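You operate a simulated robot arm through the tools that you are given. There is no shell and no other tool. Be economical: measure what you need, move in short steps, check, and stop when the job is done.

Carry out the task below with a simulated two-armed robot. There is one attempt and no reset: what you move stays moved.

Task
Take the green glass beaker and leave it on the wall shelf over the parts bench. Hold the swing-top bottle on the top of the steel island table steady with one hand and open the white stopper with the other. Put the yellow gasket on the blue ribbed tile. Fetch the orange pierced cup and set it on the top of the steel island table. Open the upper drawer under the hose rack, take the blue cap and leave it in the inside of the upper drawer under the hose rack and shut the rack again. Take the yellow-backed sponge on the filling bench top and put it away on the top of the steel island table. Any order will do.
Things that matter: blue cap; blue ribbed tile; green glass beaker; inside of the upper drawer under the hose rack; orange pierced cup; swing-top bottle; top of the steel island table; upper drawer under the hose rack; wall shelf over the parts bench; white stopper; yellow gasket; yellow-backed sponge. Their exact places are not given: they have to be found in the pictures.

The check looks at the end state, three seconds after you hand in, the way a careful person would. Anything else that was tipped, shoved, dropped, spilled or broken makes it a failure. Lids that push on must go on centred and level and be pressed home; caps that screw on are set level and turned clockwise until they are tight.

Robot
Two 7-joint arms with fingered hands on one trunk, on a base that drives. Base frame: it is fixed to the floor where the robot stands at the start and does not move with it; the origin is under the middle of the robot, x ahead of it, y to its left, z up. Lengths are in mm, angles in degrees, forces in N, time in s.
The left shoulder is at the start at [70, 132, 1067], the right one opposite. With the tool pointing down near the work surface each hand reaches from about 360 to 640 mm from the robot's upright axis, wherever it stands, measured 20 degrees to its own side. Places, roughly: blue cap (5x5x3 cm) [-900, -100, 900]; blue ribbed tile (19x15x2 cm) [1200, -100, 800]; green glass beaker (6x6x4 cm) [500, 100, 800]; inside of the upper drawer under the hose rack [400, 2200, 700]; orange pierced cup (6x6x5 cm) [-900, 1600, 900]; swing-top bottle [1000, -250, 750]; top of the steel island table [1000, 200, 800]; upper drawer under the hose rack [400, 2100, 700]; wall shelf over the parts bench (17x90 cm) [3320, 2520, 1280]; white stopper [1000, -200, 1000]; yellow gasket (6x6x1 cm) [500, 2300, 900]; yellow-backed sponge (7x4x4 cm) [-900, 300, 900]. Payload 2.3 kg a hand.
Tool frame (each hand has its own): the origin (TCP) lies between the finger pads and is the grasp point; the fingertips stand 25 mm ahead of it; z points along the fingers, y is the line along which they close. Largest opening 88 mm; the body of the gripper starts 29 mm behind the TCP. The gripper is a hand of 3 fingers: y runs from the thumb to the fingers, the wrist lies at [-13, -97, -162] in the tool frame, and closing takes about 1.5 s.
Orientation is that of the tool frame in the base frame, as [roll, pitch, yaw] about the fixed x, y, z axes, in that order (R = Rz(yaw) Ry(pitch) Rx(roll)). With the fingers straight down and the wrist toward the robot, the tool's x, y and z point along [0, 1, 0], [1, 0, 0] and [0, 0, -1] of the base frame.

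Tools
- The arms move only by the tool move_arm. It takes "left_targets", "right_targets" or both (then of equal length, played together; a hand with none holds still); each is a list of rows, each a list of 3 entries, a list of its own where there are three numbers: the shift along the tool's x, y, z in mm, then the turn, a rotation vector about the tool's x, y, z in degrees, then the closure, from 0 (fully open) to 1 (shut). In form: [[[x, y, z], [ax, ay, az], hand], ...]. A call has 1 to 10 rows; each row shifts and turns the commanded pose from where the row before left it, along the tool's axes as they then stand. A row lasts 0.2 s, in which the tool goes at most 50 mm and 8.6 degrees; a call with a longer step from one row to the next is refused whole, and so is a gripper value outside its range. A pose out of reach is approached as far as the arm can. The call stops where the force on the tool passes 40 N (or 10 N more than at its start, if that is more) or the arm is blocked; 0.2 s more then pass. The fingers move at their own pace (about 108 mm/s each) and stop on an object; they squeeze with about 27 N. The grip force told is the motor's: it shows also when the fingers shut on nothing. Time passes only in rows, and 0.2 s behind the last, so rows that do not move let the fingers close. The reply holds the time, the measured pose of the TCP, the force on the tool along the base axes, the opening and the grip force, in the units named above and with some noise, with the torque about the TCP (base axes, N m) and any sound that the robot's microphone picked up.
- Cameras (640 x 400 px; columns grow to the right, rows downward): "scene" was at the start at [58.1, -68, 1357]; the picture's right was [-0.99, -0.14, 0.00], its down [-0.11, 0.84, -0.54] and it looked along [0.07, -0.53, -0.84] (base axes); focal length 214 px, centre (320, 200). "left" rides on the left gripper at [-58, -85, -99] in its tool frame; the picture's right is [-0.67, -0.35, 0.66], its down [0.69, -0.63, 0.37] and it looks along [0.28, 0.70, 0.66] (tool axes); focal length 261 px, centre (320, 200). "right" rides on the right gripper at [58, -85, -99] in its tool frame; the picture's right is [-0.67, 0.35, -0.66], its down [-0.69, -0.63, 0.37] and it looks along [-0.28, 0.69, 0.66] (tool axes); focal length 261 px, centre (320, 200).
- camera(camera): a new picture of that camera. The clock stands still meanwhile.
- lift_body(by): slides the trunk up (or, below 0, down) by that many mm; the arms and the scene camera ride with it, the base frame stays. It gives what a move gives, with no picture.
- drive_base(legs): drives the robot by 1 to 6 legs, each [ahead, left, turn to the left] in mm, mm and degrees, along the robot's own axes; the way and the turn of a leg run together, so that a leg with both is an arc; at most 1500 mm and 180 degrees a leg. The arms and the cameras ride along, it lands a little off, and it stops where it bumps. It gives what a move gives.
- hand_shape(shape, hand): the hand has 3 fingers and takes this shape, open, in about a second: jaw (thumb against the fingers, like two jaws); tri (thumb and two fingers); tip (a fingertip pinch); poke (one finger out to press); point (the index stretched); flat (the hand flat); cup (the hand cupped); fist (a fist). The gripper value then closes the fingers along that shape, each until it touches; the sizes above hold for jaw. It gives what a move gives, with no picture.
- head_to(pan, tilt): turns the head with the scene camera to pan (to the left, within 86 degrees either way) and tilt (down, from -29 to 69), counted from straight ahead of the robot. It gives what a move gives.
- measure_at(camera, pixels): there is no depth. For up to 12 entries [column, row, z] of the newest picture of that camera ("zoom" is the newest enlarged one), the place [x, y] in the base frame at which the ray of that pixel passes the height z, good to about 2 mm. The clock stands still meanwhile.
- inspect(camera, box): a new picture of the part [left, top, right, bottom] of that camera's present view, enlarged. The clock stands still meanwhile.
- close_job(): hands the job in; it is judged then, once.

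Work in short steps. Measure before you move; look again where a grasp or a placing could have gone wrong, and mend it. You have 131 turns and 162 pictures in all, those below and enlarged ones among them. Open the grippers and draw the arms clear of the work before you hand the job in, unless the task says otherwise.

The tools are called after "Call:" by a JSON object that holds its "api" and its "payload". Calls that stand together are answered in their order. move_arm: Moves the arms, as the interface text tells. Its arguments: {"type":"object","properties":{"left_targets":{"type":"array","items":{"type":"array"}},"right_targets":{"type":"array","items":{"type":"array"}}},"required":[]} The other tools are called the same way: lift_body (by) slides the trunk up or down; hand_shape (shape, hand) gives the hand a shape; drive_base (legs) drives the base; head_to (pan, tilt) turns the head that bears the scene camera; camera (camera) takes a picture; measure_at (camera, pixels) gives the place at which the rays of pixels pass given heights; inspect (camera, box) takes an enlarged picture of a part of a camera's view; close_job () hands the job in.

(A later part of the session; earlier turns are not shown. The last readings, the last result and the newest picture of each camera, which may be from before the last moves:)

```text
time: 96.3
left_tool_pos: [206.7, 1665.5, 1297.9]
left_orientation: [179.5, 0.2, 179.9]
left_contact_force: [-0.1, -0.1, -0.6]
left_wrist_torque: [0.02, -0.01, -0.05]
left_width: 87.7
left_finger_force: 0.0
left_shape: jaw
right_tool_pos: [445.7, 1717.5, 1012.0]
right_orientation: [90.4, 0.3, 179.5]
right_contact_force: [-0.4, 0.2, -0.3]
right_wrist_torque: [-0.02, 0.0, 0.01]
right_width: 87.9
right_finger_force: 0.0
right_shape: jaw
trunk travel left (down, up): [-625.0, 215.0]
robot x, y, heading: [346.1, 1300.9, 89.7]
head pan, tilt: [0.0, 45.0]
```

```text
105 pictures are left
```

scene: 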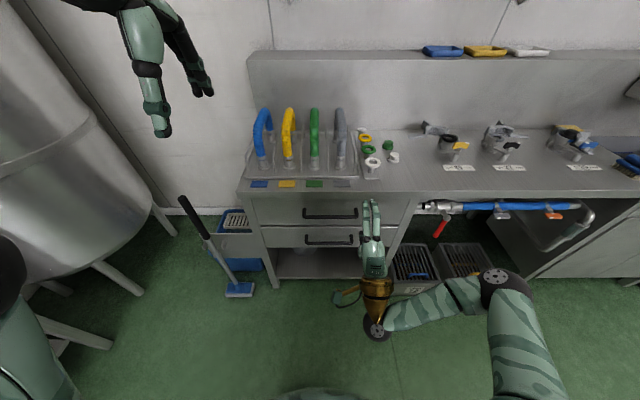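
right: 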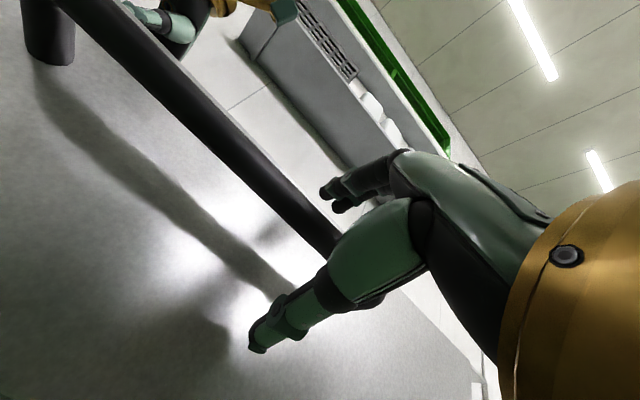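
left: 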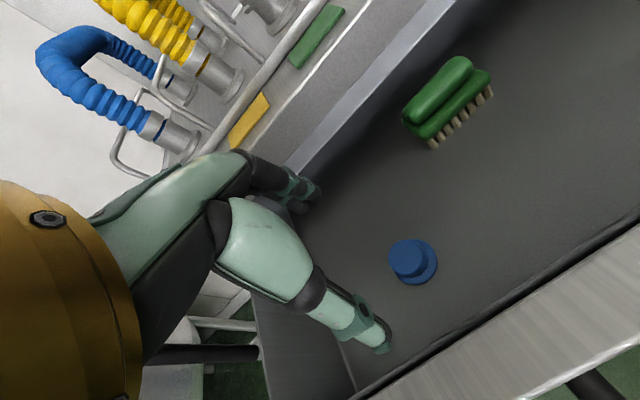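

Drawer closed. Now I zoom in on the gasket stand near (365,138).

Call:
{"api": "inspect", "payload": {"camera": "scene", "box": [320, 100, 440, 200]}}

Call:
{"api": "move_arm", "payload": {"right_targets": [[[0, 0, 0], [8.5, 0, 0], 0], [[0, 0, 0], [8.5, 0, 0], 0], [[0, 0, 0], [8.5, 0, 0], 0], [[0, 0, 0], [8.5, 0, 0], 0], [[0, 0, 0], [8.5, 0, 0], 0], [[0, 0, 0], [8.5, 0, 0], 0], [[0, 0, 0], [8.5, 0, 0], 0], [[0, 0, 0], [8.5, 0, 0], 0], [[0, 0, 0], [8.5, 0, 0], 0], [[0, 0, 0], [8.5, 0, 0], 0]]}}

Call:
{"api": "camera", "payload": {"camera": "right"}}

```text
4.00 times, centred on (380, 150) of scene
```

zoom: 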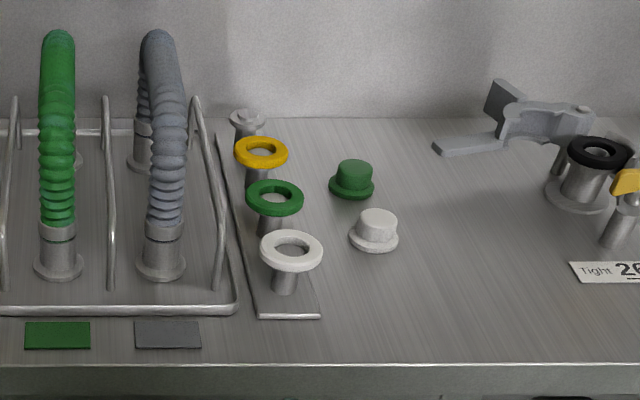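

```text
time: 98.5
left_tool_pos: [206.4, 1666.5, 1298.7]
left_orientation: [179.4, 0.1, 179.9]
left_contact_force: [0.2, 0.0, 0.8]
left_wrist_torque: [0.0, 0.02, -0.01]
left_width: 87.7
left_finger_force: 0.1
left_shape: jaw
right_tool_pos: [445.1, 1720.7, 1012.8]
right_orientation: [175.4, 0.1, 179.6]
right_contact_force: [-0.7, -0.2, 0.4]
right_wrist_torque: [0.0, -0.01, 0.04]
right_width: 88.1
right_finger_force: 0.0
right_shape: jaw
right hand out of reach, approached as far as the arm can: row 5
trunk travel left (down, up): [-625.0, 215.0]
robot x, y, heading: [345.3, 1301.2, 89.7]
head pan, tilt: [0.0, 45.0]
```

```text
103 pictures are left
```

right: 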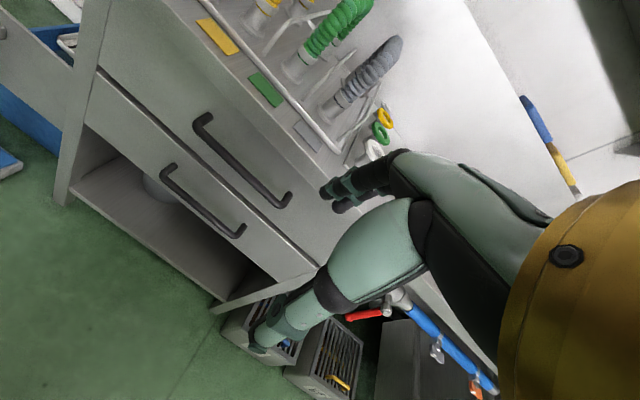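

Triangulate the yellow ring: zoom (261,151); right (386,117). Also bench edge.

Call:
{"api": "measure_at", "payload": {"camera": "zoom", "pixels": [[261, 151, 860], [261, 151, 890], [261, 151, 920], [250, 202, 860], [250, 202, 890], [250, 202, 920], [260, 317, 840], [260, 317, 860]]}}

Call:
{"api": "measure_at", "payload": {"camera": "right", "pixels": [[386, 117, 860], [386, 117, 890], [386, 117, 920], [381, 132, 860], [381, 132, 890], [381, 132, 920], [349, 164, 840], [349, 164, 860]]}}

Call:
{"api": "inspect", "payload": {"camera": "right", "box": [330, 80, 430, 180]}}

```text
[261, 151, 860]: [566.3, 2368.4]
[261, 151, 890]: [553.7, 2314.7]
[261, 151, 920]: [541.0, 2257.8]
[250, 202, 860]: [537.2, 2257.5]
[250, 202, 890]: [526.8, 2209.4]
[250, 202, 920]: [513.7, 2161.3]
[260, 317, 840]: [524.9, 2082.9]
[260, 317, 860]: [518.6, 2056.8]
```

```text
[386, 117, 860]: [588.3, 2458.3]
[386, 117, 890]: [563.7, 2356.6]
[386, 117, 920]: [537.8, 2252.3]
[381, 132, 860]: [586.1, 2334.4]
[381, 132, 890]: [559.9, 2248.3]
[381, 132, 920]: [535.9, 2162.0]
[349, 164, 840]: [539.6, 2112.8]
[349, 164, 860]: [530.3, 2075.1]
```

```text
4.00 times, centred on (380, 130) of right
```

zoom: 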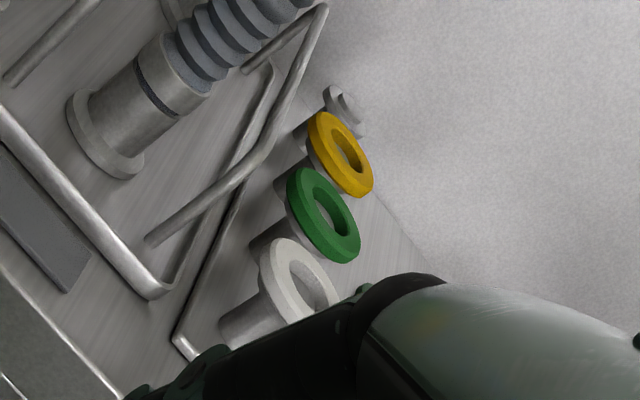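

Ring at about (543,2265,916) on a post. I measure the floor boxes' front to know how close the base may go.

Call:
{"api": "measure_at", "payload": {"camera": "scene", "pixels": [[405, 294, 0], [438, 281, 0], [492, 275, 0], [404, 260, 200], [268, 275, 0], [278, 279, 0], [384, 279, 0]]}}

Call:
{"api": "drive_base", "payload": {"legs": [[220, -95, 0.3]]}}

Call:
{"api": "camera", "payload": {"camera": "right"}}

Call:
{"api": "camera", "payload": {"camera": "scene"}}

```text
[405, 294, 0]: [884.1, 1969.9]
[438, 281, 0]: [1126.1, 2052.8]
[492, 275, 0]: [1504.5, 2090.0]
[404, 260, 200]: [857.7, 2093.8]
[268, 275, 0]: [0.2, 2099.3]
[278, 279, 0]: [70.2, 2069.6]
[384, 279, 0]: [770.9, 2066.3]
```

```text
time: 100.3
left_tool_pos: [298.1, 1881.7, 1299.4]
left_orientation: [179.2, 0.2, -179.8]
left_contact_force: [-0.1, 0.7, 0.4]
left_wrist_torque: [0.0, -0.02, 0.02]
left_width: 87.7
left_finger_force: 0.1
left_shape: jaw
right_tool_pos: [535.9, 1937.6, 1013.2]
right_orientation: [175.4, 0.3, 179.8]
right_contact_force: [0.1, -0.3, -0.1]
right_wrist_torque: [0.0, 0.02, -0.03]
right_width: 87.5
right_finger_force: 0.0
right_shape: jaw
trunk travel left (down, up): [-625.0, 215.0]
robot x, y, heading: [441.7, 1518.1, 90.0]
head pan, tilt: [0.0, 45.0]
```

```text
101 pictures are left
```

right: 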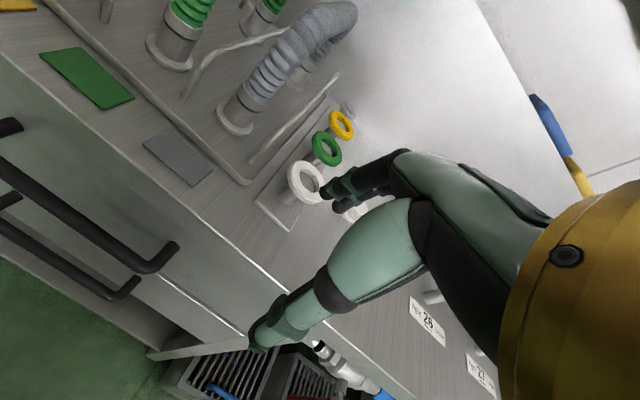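

```text
100 pictures are left
```

scene: 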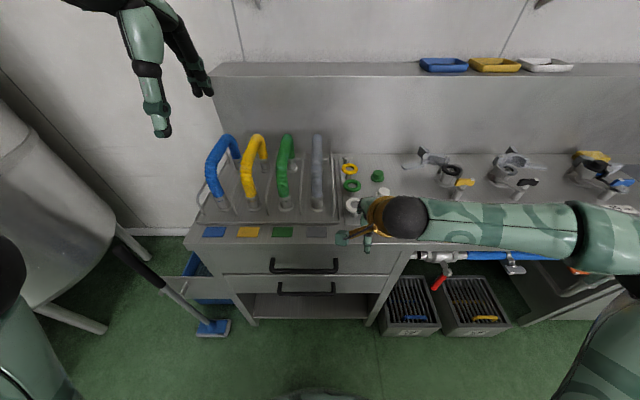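

I raise the right hand, turn it 45° (wrist to the right), and drive 120 mm nearer, then look from above.

Call:
{"api": "move_arm", "payload": {"right_targets": [[[0, 0, -30], [4.5, 0, 0], 0], [[0, 0, -20], [0, 0, -7.5], 0], [[0, 0, 0], [0, 0, -7.5], 0], [[0, 0, 0], [0, 0, -7.5], 0], [[0, 0, 0], [0, 0, -7.5], 0], [[0, 0, 0], [0, 0, -7.5], 0], [[0, 0, 0], [0, 0, -7.5], 0], [[0, 0, 0], [0, 0, 0], 0]]}}

Call:
{"api": "drive_base", "payload": {"legs": [[120, 0, 0]]}}

Call:
{"api": "camera", "payload": {"camera": "right"}}

Call:
{"api": "camera", "payload": {"camera": "scene"}}

```text
time: 102.1
left_tool_pos: [299.2, 1882.7, 1298.4]
left_orientation: [179.4, 0.2, -179.8]
left_contact_force: [-0.3, 0.4, 0.2]
left_wrist_torque: [0.02, -0.01, 0.0]
left_width: 87.7
left_finger_force: 0.0
left_shape: jaw
right_tool_pos: [536.0, 1935.2, 1061.4]
right_orientation: [-179.9, 0.3, -135.0]
right_contact_force: [0.2, 0.0, 0.5]
right_wrist_torque: [0.0, 0.0, -0.01]
right_width: 88.0
right_finger_force: 0.1
right_shape: jaw
trunk travel left (down, up): [-625.0, 215.0]
robot x, y, heading: [441.2, 1523.6, 90.1]
head pan, tilt: [0.0, 45.0]
```

```text
time: 103.3
left_tool_pos: [298.9, 1997.3, 1298.6]
left_orientation: [179.3, 0.2, -179.7]
left_contact_force: [0.2, -0.2, -0.1]
left_wrist_torque: [-0.02, 0.03, 0.02]
left_width: 87.7
left_finger_force: 0.1
left_shape: jaw
right_tool_pos: [534.6, 2051.8, 1061.3]
right_orientation: [180.0, 0.4, -135.1]
right_contact_force: [0.9, -0.8, 0.5]
right_wrist_torque: [-0.04, 0.01, 0.03]
right_width: 87.6
right_finger_force: 0.1
right_shape: jaw
trunk travel left (down, up): [-625.0, 215.0]
robot x, y, heading: [440.5, 1636.8, 90.0]
head pan, tilt: [0.0, 45.0]
```

```text
99 pictures are left
```

right: 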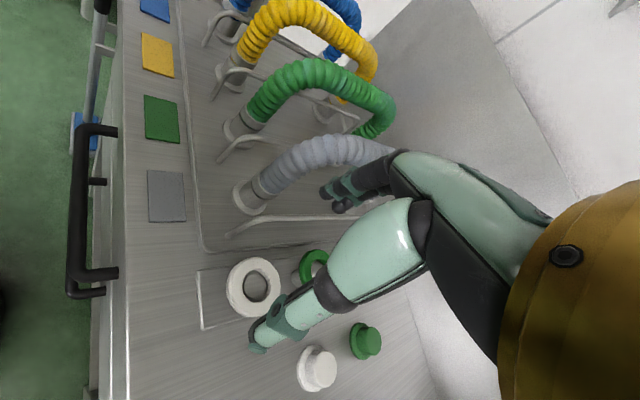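

```text
98 pictures are left
```

scene: 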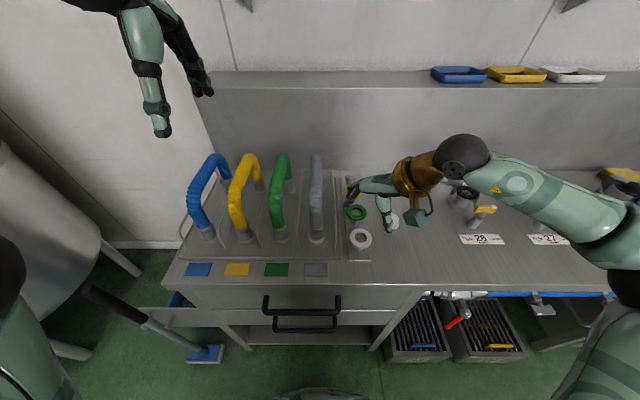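

I zoom on the stand to see the ring support and spaces.

Call:
{"api": "inspect", "payload": {"camera": "right", "box": [190, 170, 390, 350]}}

Call:
{"api": "inspect", "payload": {"camera": "scene", "box": [290, 150, 420, 270]}}

```text
2.22 times, centred on (290, 260) of right
```

zoom: 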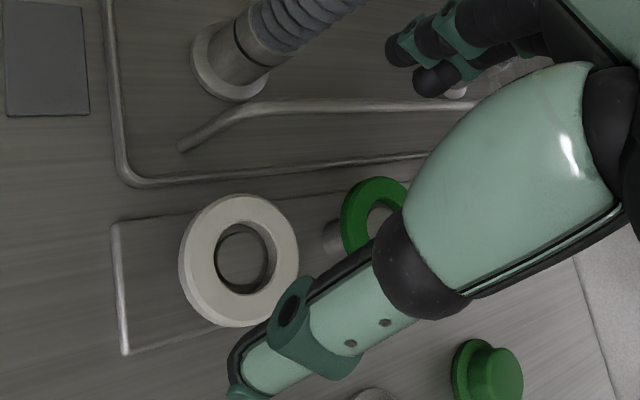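

```text
3.33 times, centred on (355, 210) of scene
```

zoom: 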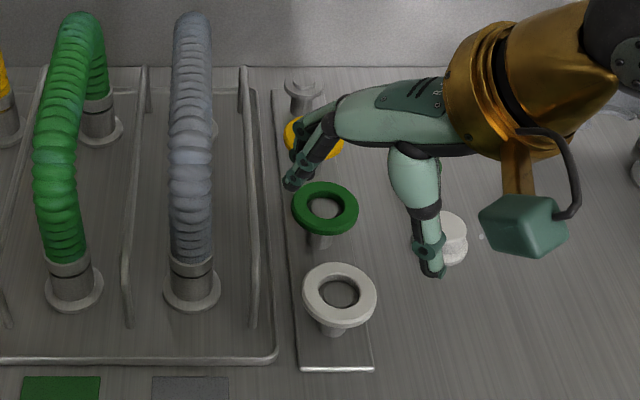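

Gaps are enough for a 45° closing direction. I measure ring centres at z≈914 and extrapolate.

Call:
{"api": "measure_at", "payload": {"camera": "zoom", "pixels": [[325, 207, 914], [340, 292, 914], [314, 137, 914], [302, 87, 914], [250, 150, 914], [243, 70, 930], [252, 320, 880]]}}

Call:
{"api": "measure_at", "payload": {"camera": "right", "pixels": [[253, 287, 914], [253, 287, 900], [253, 287, 930]]}}

```text
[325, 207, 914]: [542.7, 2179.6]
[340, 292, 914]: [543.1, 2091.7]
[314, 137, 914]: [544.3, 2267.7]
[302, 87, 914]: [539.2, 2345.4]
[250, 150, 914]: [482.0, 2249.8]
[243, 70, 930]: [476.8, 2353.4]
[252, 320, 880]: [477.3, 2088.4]
```

```text
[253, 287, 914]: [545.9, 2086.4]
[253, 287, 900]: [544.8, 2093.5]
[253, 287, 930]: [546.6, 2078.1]
```

Yellow ring ≈(543,2261), top ≈917. I drive 45 mm nearer and move the hand above it.

Call:
{"api": "drive_base", "payload": {"legs": [[45, 0, 0]]}}

Call:
{"api": "move_arm", "payload": {"right_targets": [[[-30.5, 27.5, 15], [0, 0, 0], 0], [[-30.5, 27.5, 15], [0, 0, 0], 0], [[-30.5, 27.5, 15], [0, 0, 0], 0], [[-30.5, 27.5, 15], [0, 0, 0], 0], [[0, 0, 0], [0, 0, 0], 0]]}}

Call:
{"api": "camera", "payload": {"camera": "right"}}

Call:
{"api": "inspect", "payload": {"camera": "scene", "box": [260, 130, 420, 250]}}

```text
time: 104.2
left_tool_pos: [297.9, 2039.6, 1300.9]
left_orientation: [179.0, 0.1, -179.8]
left_contact_force: [-0.7, 0.7, -0.4]
left_wrist_torque: [0.04, 0.0, -0.01]
left_width: 87.7
left_finger_force: 0.1
left_shape: jaw
right_tool_pos: [535.8, 2093.3, 1064.7]
right_orientation: [179.9, 0.5, -135.0]
right_contact_force: [1.0, 0.3, 0.7]
right_wrist_torque: [0.01, -0.01, -0.01]
right_width: 87.7
right_finger_force: 0.0
right_shape: jaw
trunk travel left (down, up): [-625.0, 215.0]
robot x, y, heading: [440.0, 1681.0, 89.9]
head pan, tilt: [0.0, 45.0]
```

```text
time: 105.4
left_tool_pos: [299.1, 2044.1, 1299.5]
left_orientation: [179.4, 0.3, -179.8]
left_contact_force: [0.3, 0.6, -0.5]
left_wrist_torque: [-0.01, 0.01, 0.01]
left_width: 87.9
left_finger_force: 0.0
left_shape: jaw
right_tool_pos: [538.9, 2128.2, 1049.9]
right_orientation: [-180.0, 0.3, -135.3]
right_contact_force: [-0.2, -0.1, -0.1]
right_wrist_torque: [-0.03, 0.01, 0.02]
right_width: 87.6
right_finger_force: 0.1
right_shape: jaw
right hand out of reach, approached as far as the arm can: row 1, 2, 3, 4
trunk travel left (down, up): [-625.0, 215.0]
robot x, y, heading: [440.1, 1681.0, 90.1]
head pan, tilt: [0.0, 45.0]
```

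```text
95 pictures are left
```

right: 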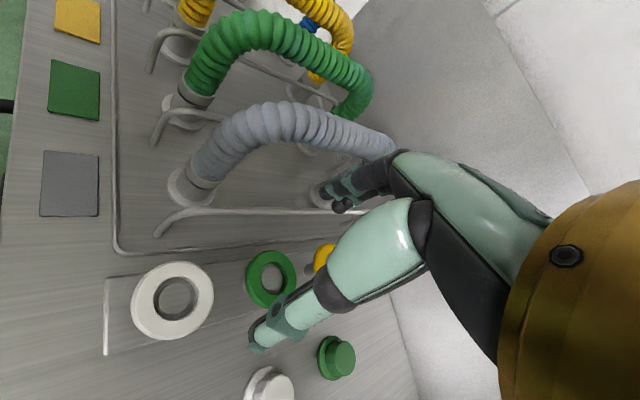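

```text
3.33 times, centred on (340, 190) of scene
```

zoom: 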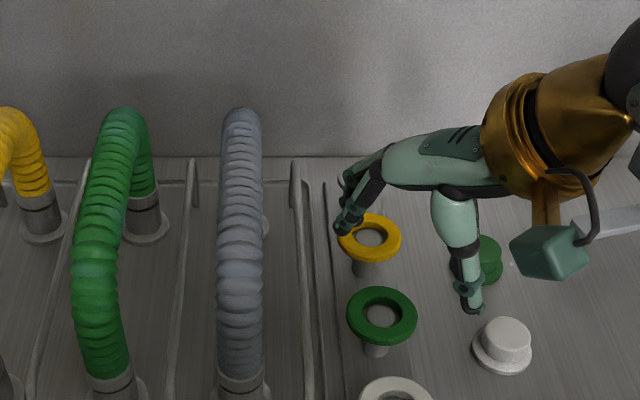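

The 45° twist limits reach. I turn the hand back to about 17° and move forward over the ring.

Call:
{"api": "measure_at", "payload": {"camera": "zoom", "pixels": [[370, 237, 916], [382, 315, 916], [398, 396, 916]]}}

Call:
{"api": "move_arm", "payload": {"right_targets": [[[0, 0, 0], [0, 0, 7], 0], [[0, 0, 0], [0, 0, 7], 0], [[0, 0, 0], [0, 0, 7], 0], [[0, 0, 0], [0, 0, 7], 0], [[-8, 26, 5], [0, 0, 0], 0], [[-8, 26, 5], [0, 0, 0], 0], [[-8, 26, 5], [0, 0, 0], 0], [[-8, 26, 5], [0, 0, 0], 0], [[0, 0, 0], [0, 0, 0], 0]]}}

```text
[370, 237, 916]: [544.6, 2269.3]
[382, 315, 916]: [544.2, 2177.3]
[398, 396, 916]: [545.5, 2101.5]
```

```text
time: 107.4
left_tool_pos: [298.7, 2044.5, 1298.3]
left_orientation: [179.4, 0.1, -179.8]
left_contact_force: [-0.3, -0.1, 0.5]
left_wrist_torque: [0.02, 0.01, -0.03]
left_width: 87.7
left_finger_force: 0.1
left_shape: jaw
right_tool_pos: [538.5, 2234.7, 1031.8]
right_orientation: [179.9, 0.3, -163.2]
right_contact_force: [0.5, 0.8, 1.3]
right_wrist_torque: [0.0, 0.02, 0.02]
right_width: 88.0
right_finger_force: 0.1
right_shape: jaw
trunk travel left (down, up): [-625.0, 215.0]
robot x, y, heading: [439.5, 1680.3, 90.1]
head pan, tilt: [0.0, 45.0]
```

Now the last 30 mm and lower to z≈985, with the opening reduced, then look.

Call:
{"api": "move_arm", "payload": {"right_targets": [[[-6.5, 13.5, 20], [0, 0, 0], 0.1], [[-6.5, 13.5, 25], [0, 0, 0], 0.1], [[0, 0, 0], [0, 0, 0], 0.1], [[0, 0, 0], [0, 0, 0], 0.1]]}}

Call:
{"api": "camera", "payload": {"camera": "right"}}

Call:
{"api": "inspect", "payload": {"camera": "scene", "box": [260, 130, 420, 250]}}

```text
time: 108.4
left_tool_pos: [300.0, 2044.7, 1299.2]
left_orientation: [179.5, 0.2, -179.8]
left_contact_force: [-0.1, 0.2, -0.6]
left_wrist_torque: [0.0, 0.02, 0.02]
left_width: 87.6
left_finger_force: 0.0
left_shape: jaw
right_tool_pos: [544.4, 2265.2, 986.3]
right_orientation: [-180.0, 0.3, -163.1]
right_contact_force: [1.1, -0.8, 0.3]
right_wrist_torque: [-0.01, 0.0, -0.04]
right_width: 79.4
right_finger_force: 0.0
right_shape: jaw
trunk travel left (down, up): [-625.0, 215.0]
robot x, y, heading: [437.1, 1682.3, 89.9]
head pan, tilt: [0.0, 45.0]
```

```text
93 pictures are left
```

right: 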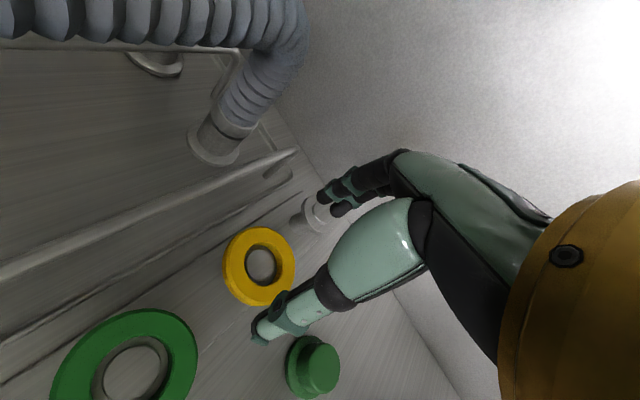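

```text
3.33 times, centred on (340, 190) of scene
```

zoom: 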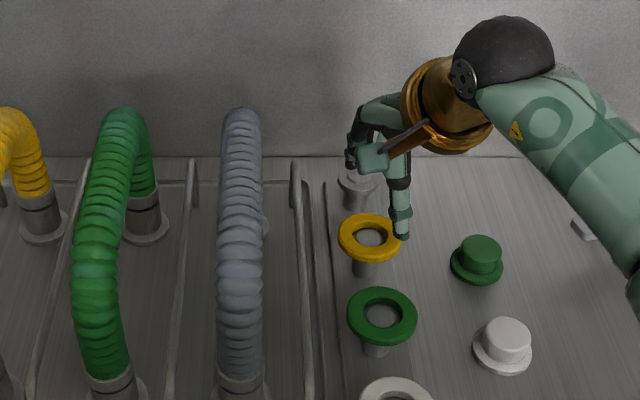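

Check ring centre from the hand camera (259,265).

Call:
{"api": "measure_at", "payload": {"camera": "right", "pixels": [[259, 266, 916], [259, 266, 908], [130, 372, 914], [316, 213, 900]]}}

Call:
{"api": "measure_at", "payload": {"camera": "zoom", "pixels": [[370, 237, 912]]}}

```text
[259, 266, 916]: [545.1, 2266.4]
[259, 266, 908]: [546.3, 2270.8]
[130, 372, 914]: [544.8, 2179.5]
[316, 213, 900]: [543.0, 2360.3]
```

```text
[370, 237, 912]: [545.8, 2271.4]
```

Aligned within 2 mm. Descend to z≈921 and close.

Call:
{"api": "move_arm", "payload": {"right_targets": [[[0, 1, 25], [0, 0, 0], 0.1], [[0, 0, 22], [0, 0, 0], 0.1], [[0, 0, 18], [0, 0, 0], 0.1], [[0, 0, 0], [0, 0, 0], 0.1], [[0, 0, 0], [0, 0, 0], 1], [[0, 0, 0], [0, 0, 0], 1], [[0, 0, 0], [0, 0, 0], 1], [[0, 0, 0], [0, 0, 0], 1], [[0, 0, 0], [0, 0, 0], 1]]}}

Call:
{"api": "camera", "payload": {"camera": "right"}}

```text
time: 110.4
left_tool_pos: [299.3, 2047.3, 1298.0]
left_orientation: [179.5, 0.2, -179.9]
left_contact_force: [-0.7, -0.8, -1.1]
left_wrist_torque: [-0.04, 0.0, 0.02]
left_width: 87.7
left_finger_force: 0.1
left_shape: jaw
right_tool_pos: [545.2, 2268.6, 921.3]
right_orientation: [-180.0, 0.3, -163.1]
right_contact_force: [0.0, 5.6, 0.4]
right_wrist_torque: [0.08, 0.0, 0.03]
right_width: 43.0
right_finger_force: 27.4
right_shape: jaw
trunk travel left (down, up): [-625.0, 215.0]
robot x, y, heading: [440.0, 1680.5, 90.2]
head pan, tilt: [0.0, 45.0]
```

```text
91 pictures are left
```

right: 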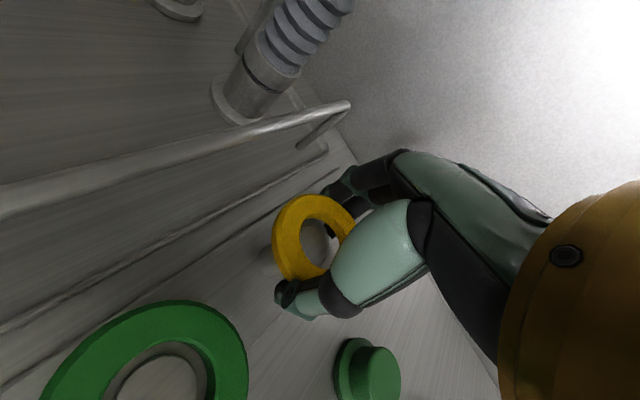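

The ring is gripped. I lift it straight up.

Call:
{"api": "move_arm", "payload": {"right_targets": [[[0, 0, -15], [0, 0, 0], 1], [[0, 0, -25], [0, 0, 0], 1], [[0, 0, -35], [0, 0, 0], 1], [[0, 0, -35], [0, 0, 0], 1], [[0, -20, -25], [0, 0, 0], 1], [[0, -30, -25], [0, 0, 0], 1], [[0, -30, -20], [0, 0, 0], 1], [[0, 0, 0], [0, 0, 0], 1]]}}

Call:
{"api": "camera", "payload": {"camera": "right"}}

```text
time: 112.2
left_tool_pos: [297.7, 2044.7, 1297.8]
left_orientation: [179.4, 0.3, -179.9]
left_contact_force: [0.3, 0.3, -0.3]
left_wrist_torque: [0.02, 0.0, 0.0]
left_width: 87.8
left_finger_force: 0.0
left_shape: jaw
right_tool_pos: [577.2, 2180.0, 1089.3]
right_orientation: [180.0, 0.3, -163.2]
right_contact_force: [0.5, 0.4, -1.1]
right_wrist_torque: [-0.05, -0.03, 0.01]
right_width: 41.6
right_finger_force: 26.6
right_shape: jaw
right hand out of reach, approached as far as the arm can: row 3, 4
trunk travel left (down, up): [-625.0, 215.0]
robot x, y, heading: [443.9, 1686.2, 90.2]
head pan, tilt: [0.0, 45.0]
```

```text
90 pictures are left
```

right: 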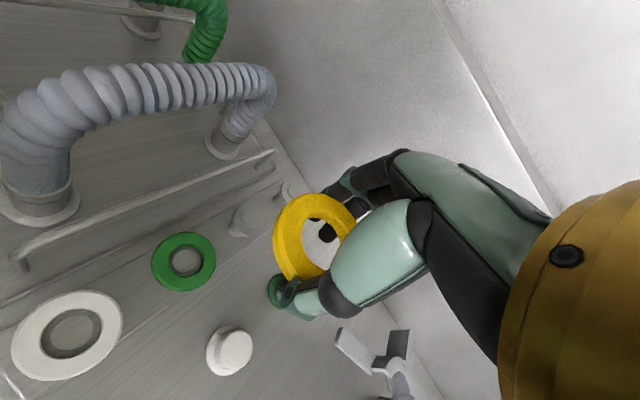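

Gasket in hand. I back off, turn to the filling bench side and look for the orange cup.

Call:
{"api": "drive_base", "payload": {"legs": [[-300, 0, 0], [0, 0, 90], [450, 0, 0]]}}

Call:
{"api": "head_to", "payload": {"pan": 0, "tilt": 40}}

Call:
{"api": "camera", "payload": {"camera": "scene"}}

Call:
{"api": "inspect", "payload": {"camera": "right", "box": [220, 140, 440, 340]}}

```text
time: 120.4
left_tool_pos: [-362.7, 1227.3, 1299.2]
left_orientation: [179.3, 0.2, -88.9]
left_contact_force: [0.1, 0.3, 0.5]
left_wrist_torque: [0.04, -0.02, -0.02]
left_width: 87.7
left_finger_force: 0.0
left_shape: jaw
right_tool_pos: [-501.8, 1503.9, 1089.5]
right_orientation: [179.9, 0.2, -72.3]
right_contact_force: [-0.3, 1.1, -0.7]
right_wrist_torque: [0.0, 0.02, 0.0]
right_width: 41.2
right_finger_force: 26.5
right_shape: jaw
trunk travel left (down, up): [-625.0, 215.0]
robot x, y, heading: [-0.2, 1376.3, -178.9]
head pan, tilt: [0.0, 45.0]
```

```text
time: 121.1
left_tool_pos: [-363.8, 1226.4, 1298.3]
left_orientation: [179.3, 0.1, -89.0]
left_contact_force: [-0.4, -1.1, 0.5]
left_wrist_torque: [-0.05, 0.0, 0.02]
left_width: 87.7
left_finger_force: 0.0
left_shape: jaw
right_tool_pos: [-503.2, 1503.9, 1089.5]
right_orientation: [-180.0, 0.3, -72.3]
right_contact_force: [0.1, 0.0, -1.2]
right_wrist_torque: [-0.01, 0.05, -0.05]
right_width: 41.1
right_finger_force: 27.6
right_shape: jaw
trunk travel left (down, up): [-625.0, 215.0]
robot x, y, heading: [-3.8, 1374.8, -179.1]
head pan, tilt: [0.0, 40.0]
```

```text
89 pictures are left
```

scene: 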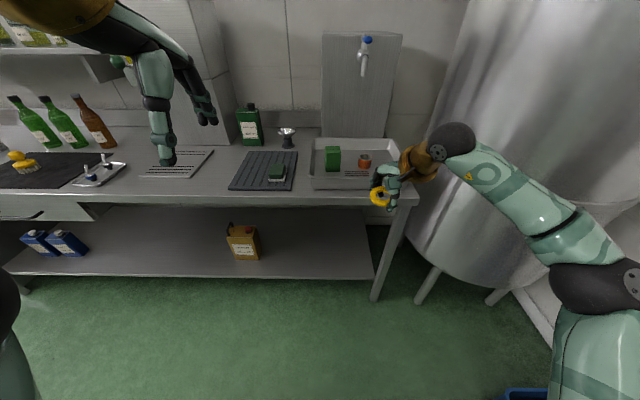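

```text
2.00 times, centred on (330, 240) of right
```

zoom: 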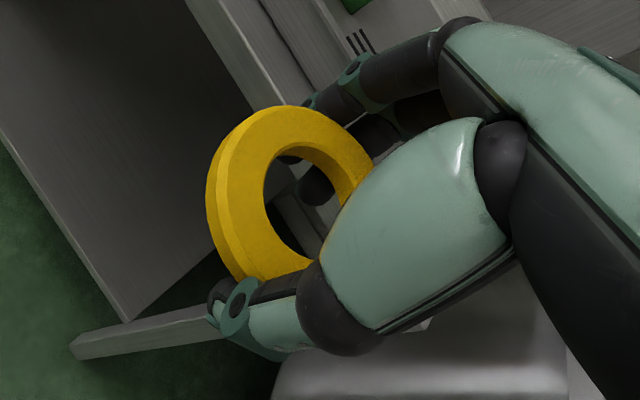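

Orange cup at (365,160) in the sink tray; the tank is near. I measure tank foot and cup.

Call:
{"api": "measure_at", "payload": {"camera": "scene", "pixels": [[422, 302, 0], [492, 303, 0], [375, 298, 0], [365, 167, 880], [365, 157, 930], [415, 200, 880], [430, 262, 400], [408, 205, 600]]}}

Call:
{"api": "inspect", "payload": {"camera": "scene", "box": [290, 110, 430, 210]}}

```text
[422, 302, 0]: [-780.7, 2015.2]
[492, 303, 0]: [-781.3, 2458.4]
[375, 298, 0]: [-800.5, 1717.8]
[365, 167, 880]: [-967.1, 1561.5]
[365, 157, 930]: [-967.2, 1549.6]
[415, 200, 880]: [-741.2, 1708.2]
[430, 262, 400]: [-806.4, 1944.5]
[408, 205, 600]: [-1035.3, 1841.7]
```

```text
4.00 times, centred on (360, 160) of scene
```

zoom: 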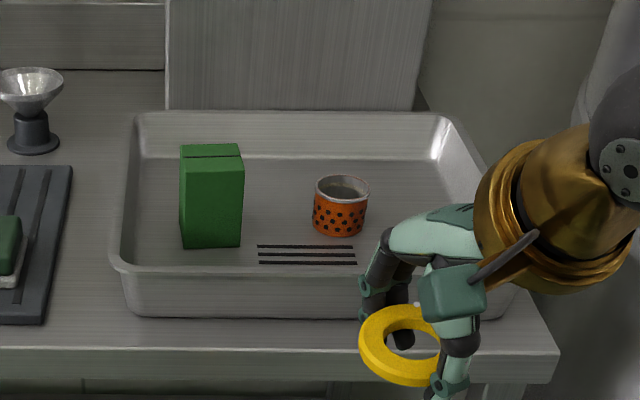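

The tank leaves too little room for the right elbow while the left hand picks; better to deliver the gasket first and fetch the cup later with the right hand. I drive round to the island's right side.

Call:
{"api": "drive_base", "payload": {"legs": [[0, 0, 89], [0, -150, 0], [1450, 0, 0], [600, 0, 0], [0, 0, 90]]}}

Call:
{"api": "head_to", "payload": {"pan": 0, "tilt": 35}}

Call:
{"api": "camera", "payload": {"camera": "scene"}}

```text
time: 139.9
left_tool_pos: [210.6, -564.9, 1298.0]
left_orientation: [179.4, 0.1, 89.1]
left_contact_force: [0.3, 0.2, 0.3]
left_wrist_torque: [-0.05, -0.03, 0.0]
left_width: 87.6
left_finger_force: 0.1
left_shape: jaw
right_tool_pos: [341.1, -846.9, 1088.6]
right_orientation: [180.0, 0.2, 105.7]
right_contact_force: [-0.3, 0.2, -0.2]
right_wrist_torque: [0.0, 0.03, -0.01]
right_width: 40.8
right_finger_force: 26.9
right_shape: jaw
trunk travel left (down, up): [-625.0, 215.0]
robot x, y, heading: [-156.6, -701.3, -1.2]
head pan, tilt: [0.0, 40.0]
```

```text
time: 140.6
left_tool_pos: [209.2, -565.4, 1298.6]
left_orientation: [179.5, 0.2, 89.1]
left_contact_force: [0.4, 0.5, -0.1]
left_wrist_torque: [-0.03, 0.01, -0.02]
left_width: 87.5
left_finger_force: 0.1
left_shape: jaw
right_tool_pos: [339.7, -846.3, 1089.7]
right_orientation: [-180.0, 0.3, 105.7]
right_contact_force: [-0.2, -0.9, 0.2]
right_wrist_torque: [-0.01, -0.02, -0.01]
right_width: 41.0
right_finger_force: 26.9
right_shape: jaw
trunk travel left (down, up): [-625.0, 215.0]
robot x, y, heading: [-154.6, -699.9, -0.9]
head pan, tilt: [0.0, 35.0]
```

```text
86 pictures are left
```

scene: 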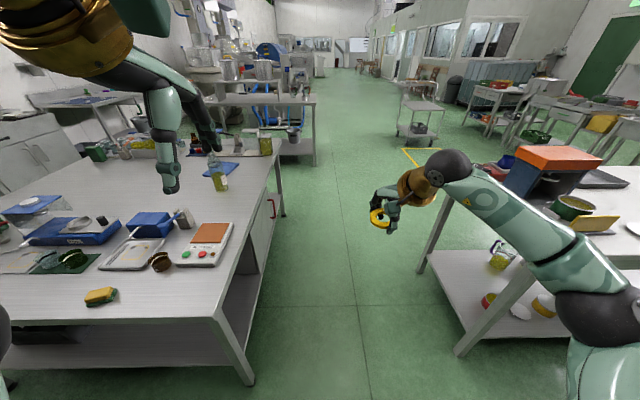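

There's a table on the right. I measure the aisle.

Call:
{"api": "measure_at", "payload": {"camera": "scene", "pixels": [[420, 272, 0], [457, 356, 0], [252, 384, 0], [284, 217, 0], [272, 125, 778], [222, 318, 778], [219, 192, 778], [219, 163, 778], [275, 205, 500]]}}

```text
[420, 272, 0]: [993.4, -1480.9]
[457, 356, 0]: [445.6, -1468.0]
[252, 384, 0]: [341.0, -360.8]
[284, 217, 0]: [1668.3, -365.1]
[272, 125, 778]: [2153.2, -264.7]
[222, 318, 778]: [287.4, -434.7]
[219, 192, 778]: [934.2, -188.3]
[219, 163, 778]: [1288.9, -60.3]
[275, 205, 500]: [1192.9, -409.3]
```

Aisle from y≈-400 to -1450. I drive along it and turn to face the island near the bottle and tile.

Call:
{"api": "drive_base", "payload": {"legs": [[0, -130, 0.9], [1250, 0, 0], [0, 0, 90]]}}

Call:
{"api": "head_to", "payload": {"pan": 10, "tilt": 42}}

Call:
{"api": "camera", "payload": {"camera": "scene"}}

Call:
{"api": "camera", "payload": {"camera": "right"}}

```text
time: 151.7
left_tool_pos: [971.4, -460.6, 1299.6]
left_orientation: [179.3, 0.2, 179.6]
left_contact_force: [-0.2, -0.4, -0.7]
left_wrist_torque: [0.03, 0.02, 0.01]
left_width: 87.5
left_finger_force: 0.1
left_shape: jaw
right_tool_pos: [1252.7, -328.5, 1090.5]
right_orientation: [180.0, 0.3, -163.9]
right_contact_force: [0.7, -0.4, -1.0]
right_wrist_torque: [-0.03, 0.04, 0.0]
right_width: 40.6
right_finger_force: 27.2
right_shape: jaw
trunk travel left (down, up): [-625.0, 215.0]
robot x, y, heading: [1110.0, -824.5, 89.7]
head pan, tilt: [0.0, 35.0]
```

```text
time: 152.4
left_tool_pos: [971.3, -460.7, 1298.7]
left_orientation: [179.4, 0.2, 179.5]
left_contact_force: [0.1, -0.4, -0.2]
left_wrist_torque: [0.02, 0.01, 0.0]
left_width: 87.8
left_finger_force: 0.1
left_shape: jaw
right_tool_pos: [1252.1, -327.8, 1089.6]
right_orientation: [-180.0, 0.3, -163.9]
right_contact_force: [0.3, -0.3, -0.1]
right_wrist_torque: [-0.01, -0.03, 0.01]
right_width: 40.4
right_finger_force: 27.3
right_shape: jaw
trunk travel left (down, up): [-625.0, 215.0]
robot x, y, heading: [1108.4, -826.6, 89.7]
head pan, tilt: [10.0, 42.0]
```

```text
85 pictures are left
```

scene: 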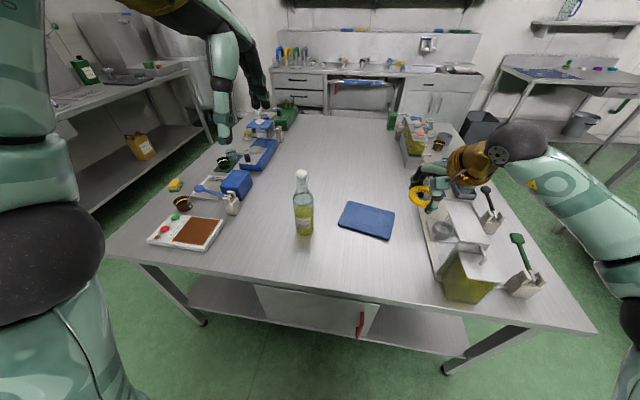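

```text
84 pictures are left
```

right: 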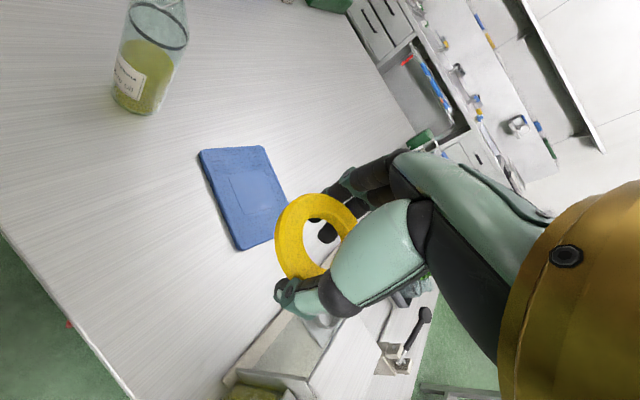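

Tile corners at (348,203),(396,213),(388,240),(338,228); bottle base (304,233). Measure.

Call:
{"api": "measure_at", "payload": {"camera": "scene", "pixels": [[348, 202, 798], [396, 212, 798], [388, 238, 798], [338, 226, 798], [304, 230, 780], [302, 172, 1000], [302, 172, 1030], [315, 275, 778]]}}

Call:
{"api": "measure_at", "payload": {"camera": "right", "pixels": [[198, 150, 798], [238, 249, 798], [265, 146, 798], [137, 108, 778], [30, 232, 778]]}}

Call:
{"api": "inspect", "payload": {"camera": "scene", "box": [260, 150, 420, 250]}}

```text
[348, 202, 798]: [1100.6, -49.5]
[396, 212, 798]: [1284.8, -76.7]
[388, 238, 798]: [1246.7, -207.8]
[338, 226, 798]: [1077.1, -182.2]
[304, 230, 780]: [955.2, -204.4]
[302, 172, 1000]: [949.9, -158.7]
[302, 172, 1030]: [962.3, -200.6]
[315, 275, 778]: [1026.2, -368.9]
```

```text
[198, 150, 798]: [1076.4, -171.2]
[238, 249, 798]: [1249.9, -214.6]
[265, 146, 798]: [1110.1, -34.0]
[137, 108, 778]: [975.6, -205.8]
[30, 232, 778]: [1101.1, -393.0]
```

```text
4.00 times, centred on (340, 200) of scene
```

zoom: 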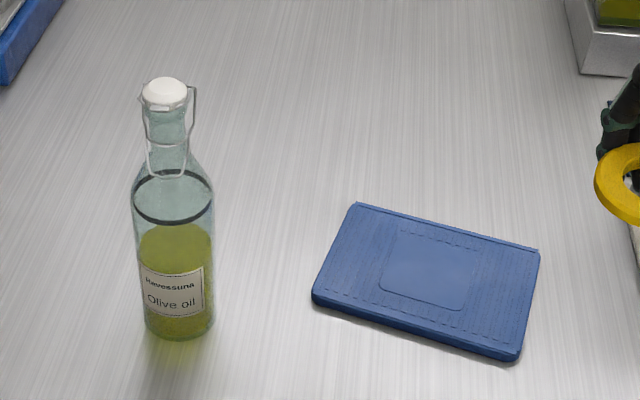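

Tile centre ≈(1178,-127), top ≈798; bottle at (957,-200), top ≈1030. I drive closer.

Call:
{"api": "drive_base", "payload": {"legs": [[140, 70, 0.3]]}}

Call:
{"api": "camera", "payload": {"camera": "right"}}

Call:
{"api": "camera", "payload": {"camera": "scene"}}

```text
time: 153.8
left_tool_pos: [901.6, -324.7, 1299.9]
left_orientation: [179.3, 0.1, -179.9]
left_contact_force: [-0.3, 0.2, 0.6]
left_wrist_torque: [-0.02, 0.0, -0.01]
left_width: 87.6
left_finger_force: 0.1
left_shape: jaw
right_tool_pos: [1180.9, -189.4, 1091.0]
right_orientation: [179.8, 0.3, -163.4]
right_contact_force: [-0.5, -0.2, 0.3]
right_wrist_torque: [0.05, -0.01, 0.0]
right_width: 40.4
right_finger_force: 27.0
right_shape: jaw
trunk travel left (down, up): [-625.0, 215.0]
robot x, y, heading: [1040.6, -686.7, 90.0]
head pan, tilt: [10.0, 42.0]
```

```text
82 pictures are left
```

right: 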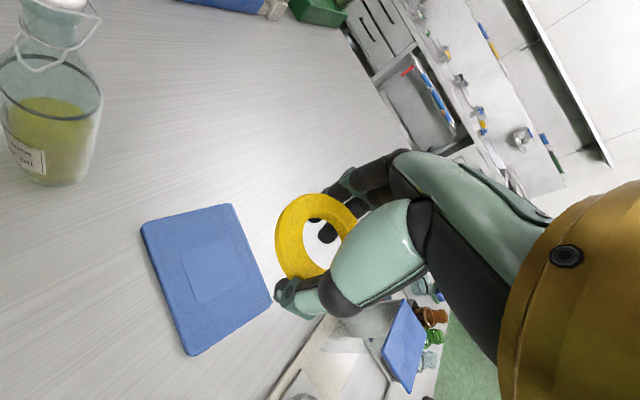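

```text
81 pictures are left
```

scene: 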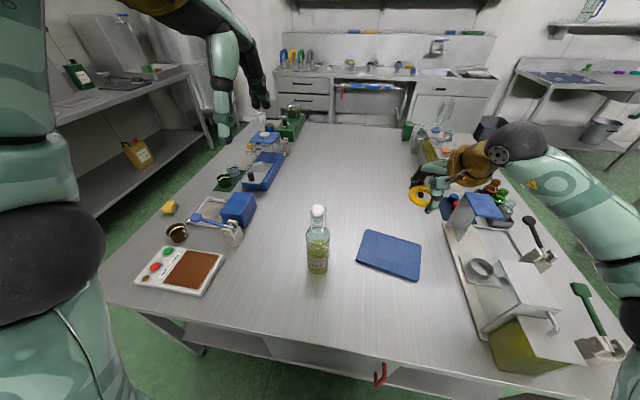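

I move the gasket over the tile while descending to z≈910.

Call:
{"api": "move_arm", "payload": {"right_targets": [[[0, 0, 45], [0, 0, 0], 1], [[-3.7, 15, 45], [0, 0, 0], 1], [[-3.7, 15, 45], [0, 0, 0], 1], [[-3.7, 15, 40], [0, 0, 0], 1], [[-3.7, 15, 10], [0, 0, 0], 1], [[0, 0, 0], [0, 0, 0], 1]]}}

Call:
{"api": "camera", "payload": {"camera": "right"}}

Call:
{"api": "inspect", "payload": {"camera": "scene", "box": [300, 180, 460, 300]}}

```text
time: 155.2
left_tool_pos: [900.4, -323.4, 1299.7]
left_orientation: [179.4, 0.3, 179.9]
left_contact_force: [-0.2, -0.6, -1.0]
left_wrist_torque: [-0.02, -0.06, 0.0]
left_width: 87.6
left_finger_force: 0.0
left_shape: jaw
right_tool_pos: [1179.4, -125.1, 902.9]
right_orientation: [179.8, 0.3, -163.3]
right_contact_force: [0.0, -0.4, -0.1]
right_wrist_torque: [0.0, 0.01, 0.04]
right_width: 40.1
right_finger_force: 27.3
right_shape: jaw
trunk travel left (down, up): [-625.0, 215.0]
robot x, y, heading: [1042.4, -687.3, 89.8]
head pan, tilt: [10.0, 42.0]
```

```text
80 pictures are left
```

right: 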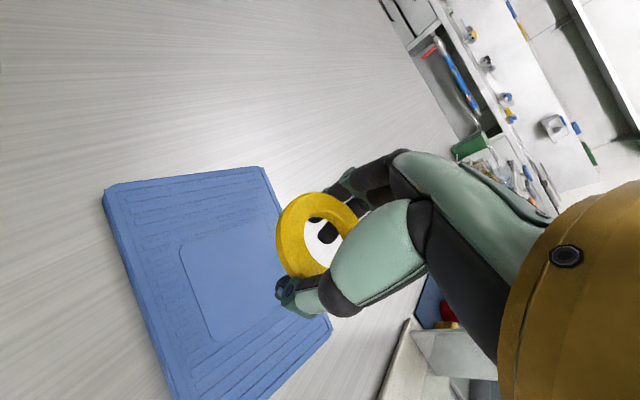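

```text
3.33 times, centred on (380, 240) of scene
```

zoom: 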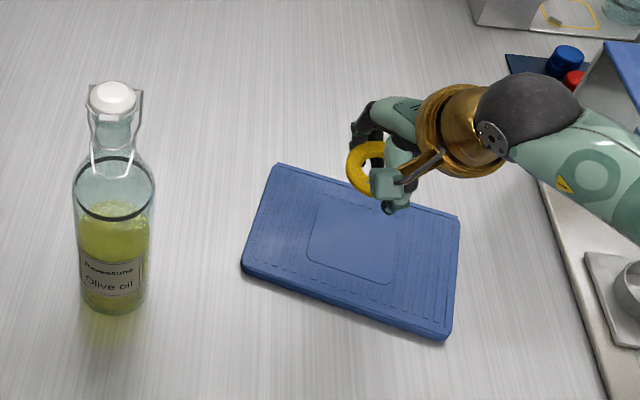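

The ring is held off centre (to the left); I measure its centre to aim the placing.

Call:
{"api": "measure_at", "payload": {"camera": "right", "pixels": [[318, 237, 892], [125, 190, 798], [265, 168, 798], [330, 325, 798], [185, 395, 798]]}}

Call:
{"api": "measure_at", "payload": {"camera": "zoom", "pixels": [[365, 168, 892], [278, 163, 798], [458, 216, 798], [444, 337, 790], [242, 265, 790]]}}

```text
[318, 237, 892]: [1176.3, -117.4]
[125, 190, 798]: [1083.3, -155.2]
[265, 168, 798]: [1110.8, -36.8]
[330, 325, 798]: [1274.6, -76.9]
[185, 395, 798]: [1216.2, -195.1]
```

```text
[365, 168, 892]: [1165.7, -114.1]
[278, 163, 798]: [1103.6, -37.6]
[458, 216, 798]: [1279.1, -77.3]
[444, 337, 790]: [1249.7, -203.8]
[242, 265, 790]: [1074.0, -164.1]
```

Ring centre ≈(1170,-116) vs tile centre (1177,-121): good. I lower to near contact.

Call:
{"api": "move_arm", "payload": {"right_targets": [[[-5, -5, 25], [0, 0, 0], 1], [[0, 0, 25], [0, 0, 0], 1], [[0, 0, 18], [0, 0, 0], 1], [[0, 0, 4], [0, 0, 0], 1], [[0, 0, 3], [0, 0, 0], 1], [[0, 0, 3], [0, 0, 0], 1], [[0, 0, 2], [0, 0, 0], 1], [[0, 0, 2], [0, 0, 0], 1], [[0, 0, 2], [0, 0, 0], 1]]}}

Call:
{"api": "inspect", "payload": {"camera": "right", "box": [200, 130, 440, 340]}}

```text
time: 157.2
left_tool_pos: [899.9, -322.8, 1299.1]
left_orientation: [179.3, 0.2, -180.0]
left_contact_force: [0.0, 0.1, 0.1]
left_wrist_torque: [0.02, -0.02, 0.0]
left_width: 87.7
left_finger_force: 0.0
left_shape: jaw
right_tool_pos: [1184.8, -129.7, 820.9]
right_orientation: [179.8, 0.3, -163.3]
right_contact_force: [1.0, -0.1, -0.3]
right_wrist_torque: [-0.01, -0.02, 0.03]
right_width: 39.7
right_finger_force: 27.7
right_shape: jaw
trunk travel left (down, up): [-625.0, 215.0]
robot x, y, heading: [1043.0, -684.9, 89.9]
head pan, tilt: [10.0, 42.0]
```

```text
1.90 times, centred on (320, 235) of right
```

zoom: 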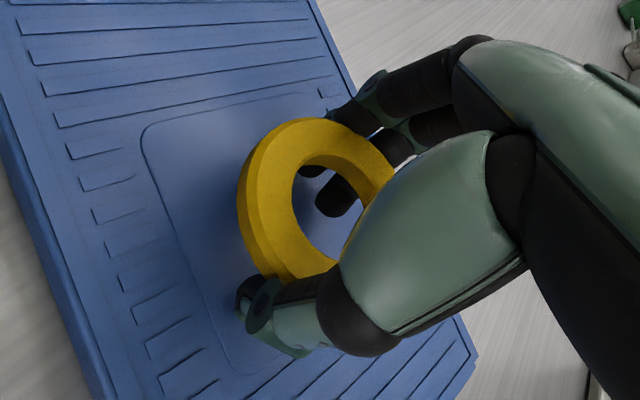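

No contact yet; continue gently.

Call:
{"api": "move_arm", "payload": {"right_targets": [[[0, 0, 2], [0, 0, 0], 1], [[0, 0, 2], [0, 0, 0], 1], [[0, 0, 2], [0, 0, 0], 1], [[0, 0, 2], [0, 0, 0], 1], [[0, 0, 2], [0, 0, 0], 1], [[0, 0, 2], [0, 0, 0], 1]]}}

```text
time: 158.6
left_tool_pos: [898.9, -331.5, 1301.3]
left_orientation: [178.9, 0.4, -180.0]
left_contact_force: [0.4, -0.3, -0.6]
left_wrist_torque: [0.0, -0.04, 0.01]
left_width: 87.8
left_finger_force: 0.1
left_shape: jaw
right_tool_pos: [1182.5, -133.8, 816.6]
right_orientation: [179.2, 0.5, -163.3]
right_contact_force: [2.0, 1.4, 33.6]
right_wrist_torque: [-0.22, -0.05, -0.02]
right_width: 40.7
right_finger_force: 26.4
right_shape: jaw
trunk travel left (down, up): [-625.0, 215.0]
robot x, y, heading: [1041.9, -685.6, 89.8]
head pan, tilt: [10.0, 42.0]
```

Contact. I ease up 3 mm, open, and rise.

Call:
{"api": "move_arm", "payload": {"right_targets": [[[0, 0, -4], [0, 0, 0], 1], [[0, 0, 0], [0, 0, 0], 0.3], [[0, 0, 0], [0, 0, 0], 0.2], [[0, 0, 0], [0, 0, 0], 0.1], [[0, 0, 0], [0, 0, 0], 0.1], [[0, 0, -20], [0, 0, 0], 0.1], [[0, 0, -35], [0, 0, 0], 0], [[0, 0, -45], [0, 0, 0], 0], [[0, 0, -45], [0, 0, 0], 0]]}}

Call:
{"api": "camera", "payload": {"camera": "right"}}

```text
time: 160.6
left_tool_pos: [899.7, -323.7, 1299.2]
left_orientation: [179.3, 0.2, -179.9]
left_contact_force: [-0.3, -0.1, 0.6]
left_wrist_torque: [0.04, -0.02, 0.01]
left_width: 87.7
left_finger_force: 0.0
left_shape: jaw
right_tool_pos: [1182.7, -131.1, 958.0]
right_orientation: [-180.0, 0.4, -163.5]
right_contact_force: [0.9, -0.1, -0.4]
right_wrist_torque: [0.04, -0.01, 0.01]
right_width: 87.4
right_finger_force: 0.0
right_shape: jaw
trunk travel left (down, up): [-625.0, 215.0]
robot x, y, heading: [1039.6, -688.8, 89.8]
head pan, tilt: [10.0, 42.0]
```

```text
77 pictures are left
```

right: 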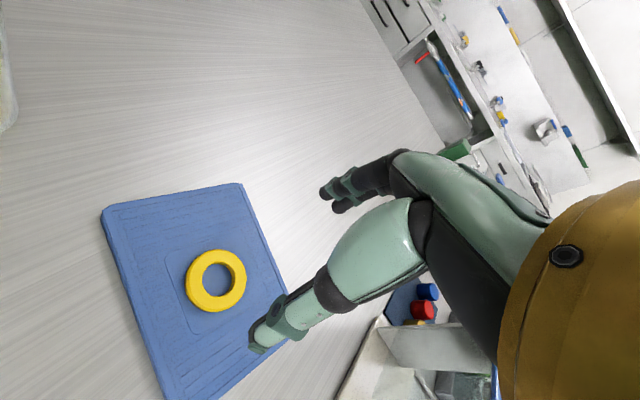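

Gasket rests on the tile. Now the bottle: zoom in on it.

Call:
{"api": "inspect", "payload": {"camera": "scene", "box": [290, 195, 350, 285]}}

Call:
{"api": "camera", "payload": {"camera": "left"}}

```text
4.44 times, centred on (320, 240) of scene
```

zoom: 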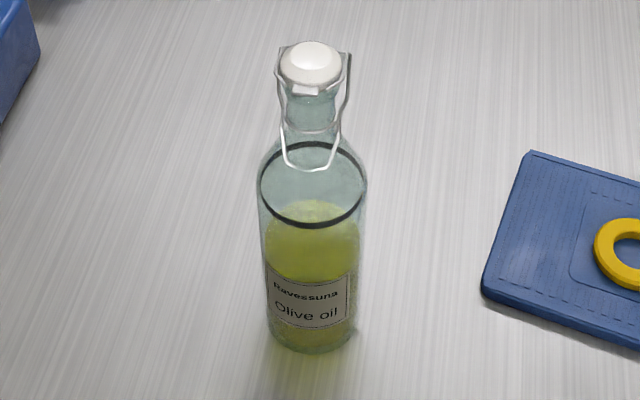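

```text
75 pictures are left
```

left: 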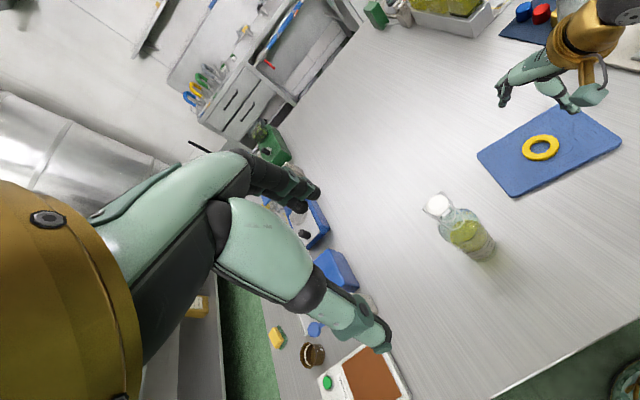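

The lever's wire loop hangs at the front of the neck. I measure the bottle's base, edges and top in both views.

Call:
{"api": "measure_at", "payload": {"camera": "zoom", "pixels": [[266, 325, 785], [356, 325, 785], [311, 350, 780], [260, 195, 900], [366, 195, 900], [311, 62, 1030], [311, 62, 1000], [311, 130, 960], [311, 165, 940], [258, 170, 920]]}}

Call:
{"api": "measure_at", "payload": {"camera": "left", "pixels": [[437, 205, 1030], [437, 205, 1000], [437, 205, 970], [482, 256, 785], [495, 240, 785], [467, 258, 785]]}}

```text
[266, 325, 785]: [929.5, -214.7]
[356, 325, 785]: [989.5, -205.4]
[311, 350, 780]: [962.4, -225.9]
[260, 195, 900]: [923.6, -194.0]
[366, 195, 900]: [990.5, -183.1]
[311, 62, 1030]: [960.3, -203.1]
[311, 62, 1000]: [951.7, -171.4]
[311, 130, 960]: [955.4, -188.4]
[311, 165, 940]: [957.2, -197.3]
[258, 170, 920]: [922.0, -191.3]
```

```text
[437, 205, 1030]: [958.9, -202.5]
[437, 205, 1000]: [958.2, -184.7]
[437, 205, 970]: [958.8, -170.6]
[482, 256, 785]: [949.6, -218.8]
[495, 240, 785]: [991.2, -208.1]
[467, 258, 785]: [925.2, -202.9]
```

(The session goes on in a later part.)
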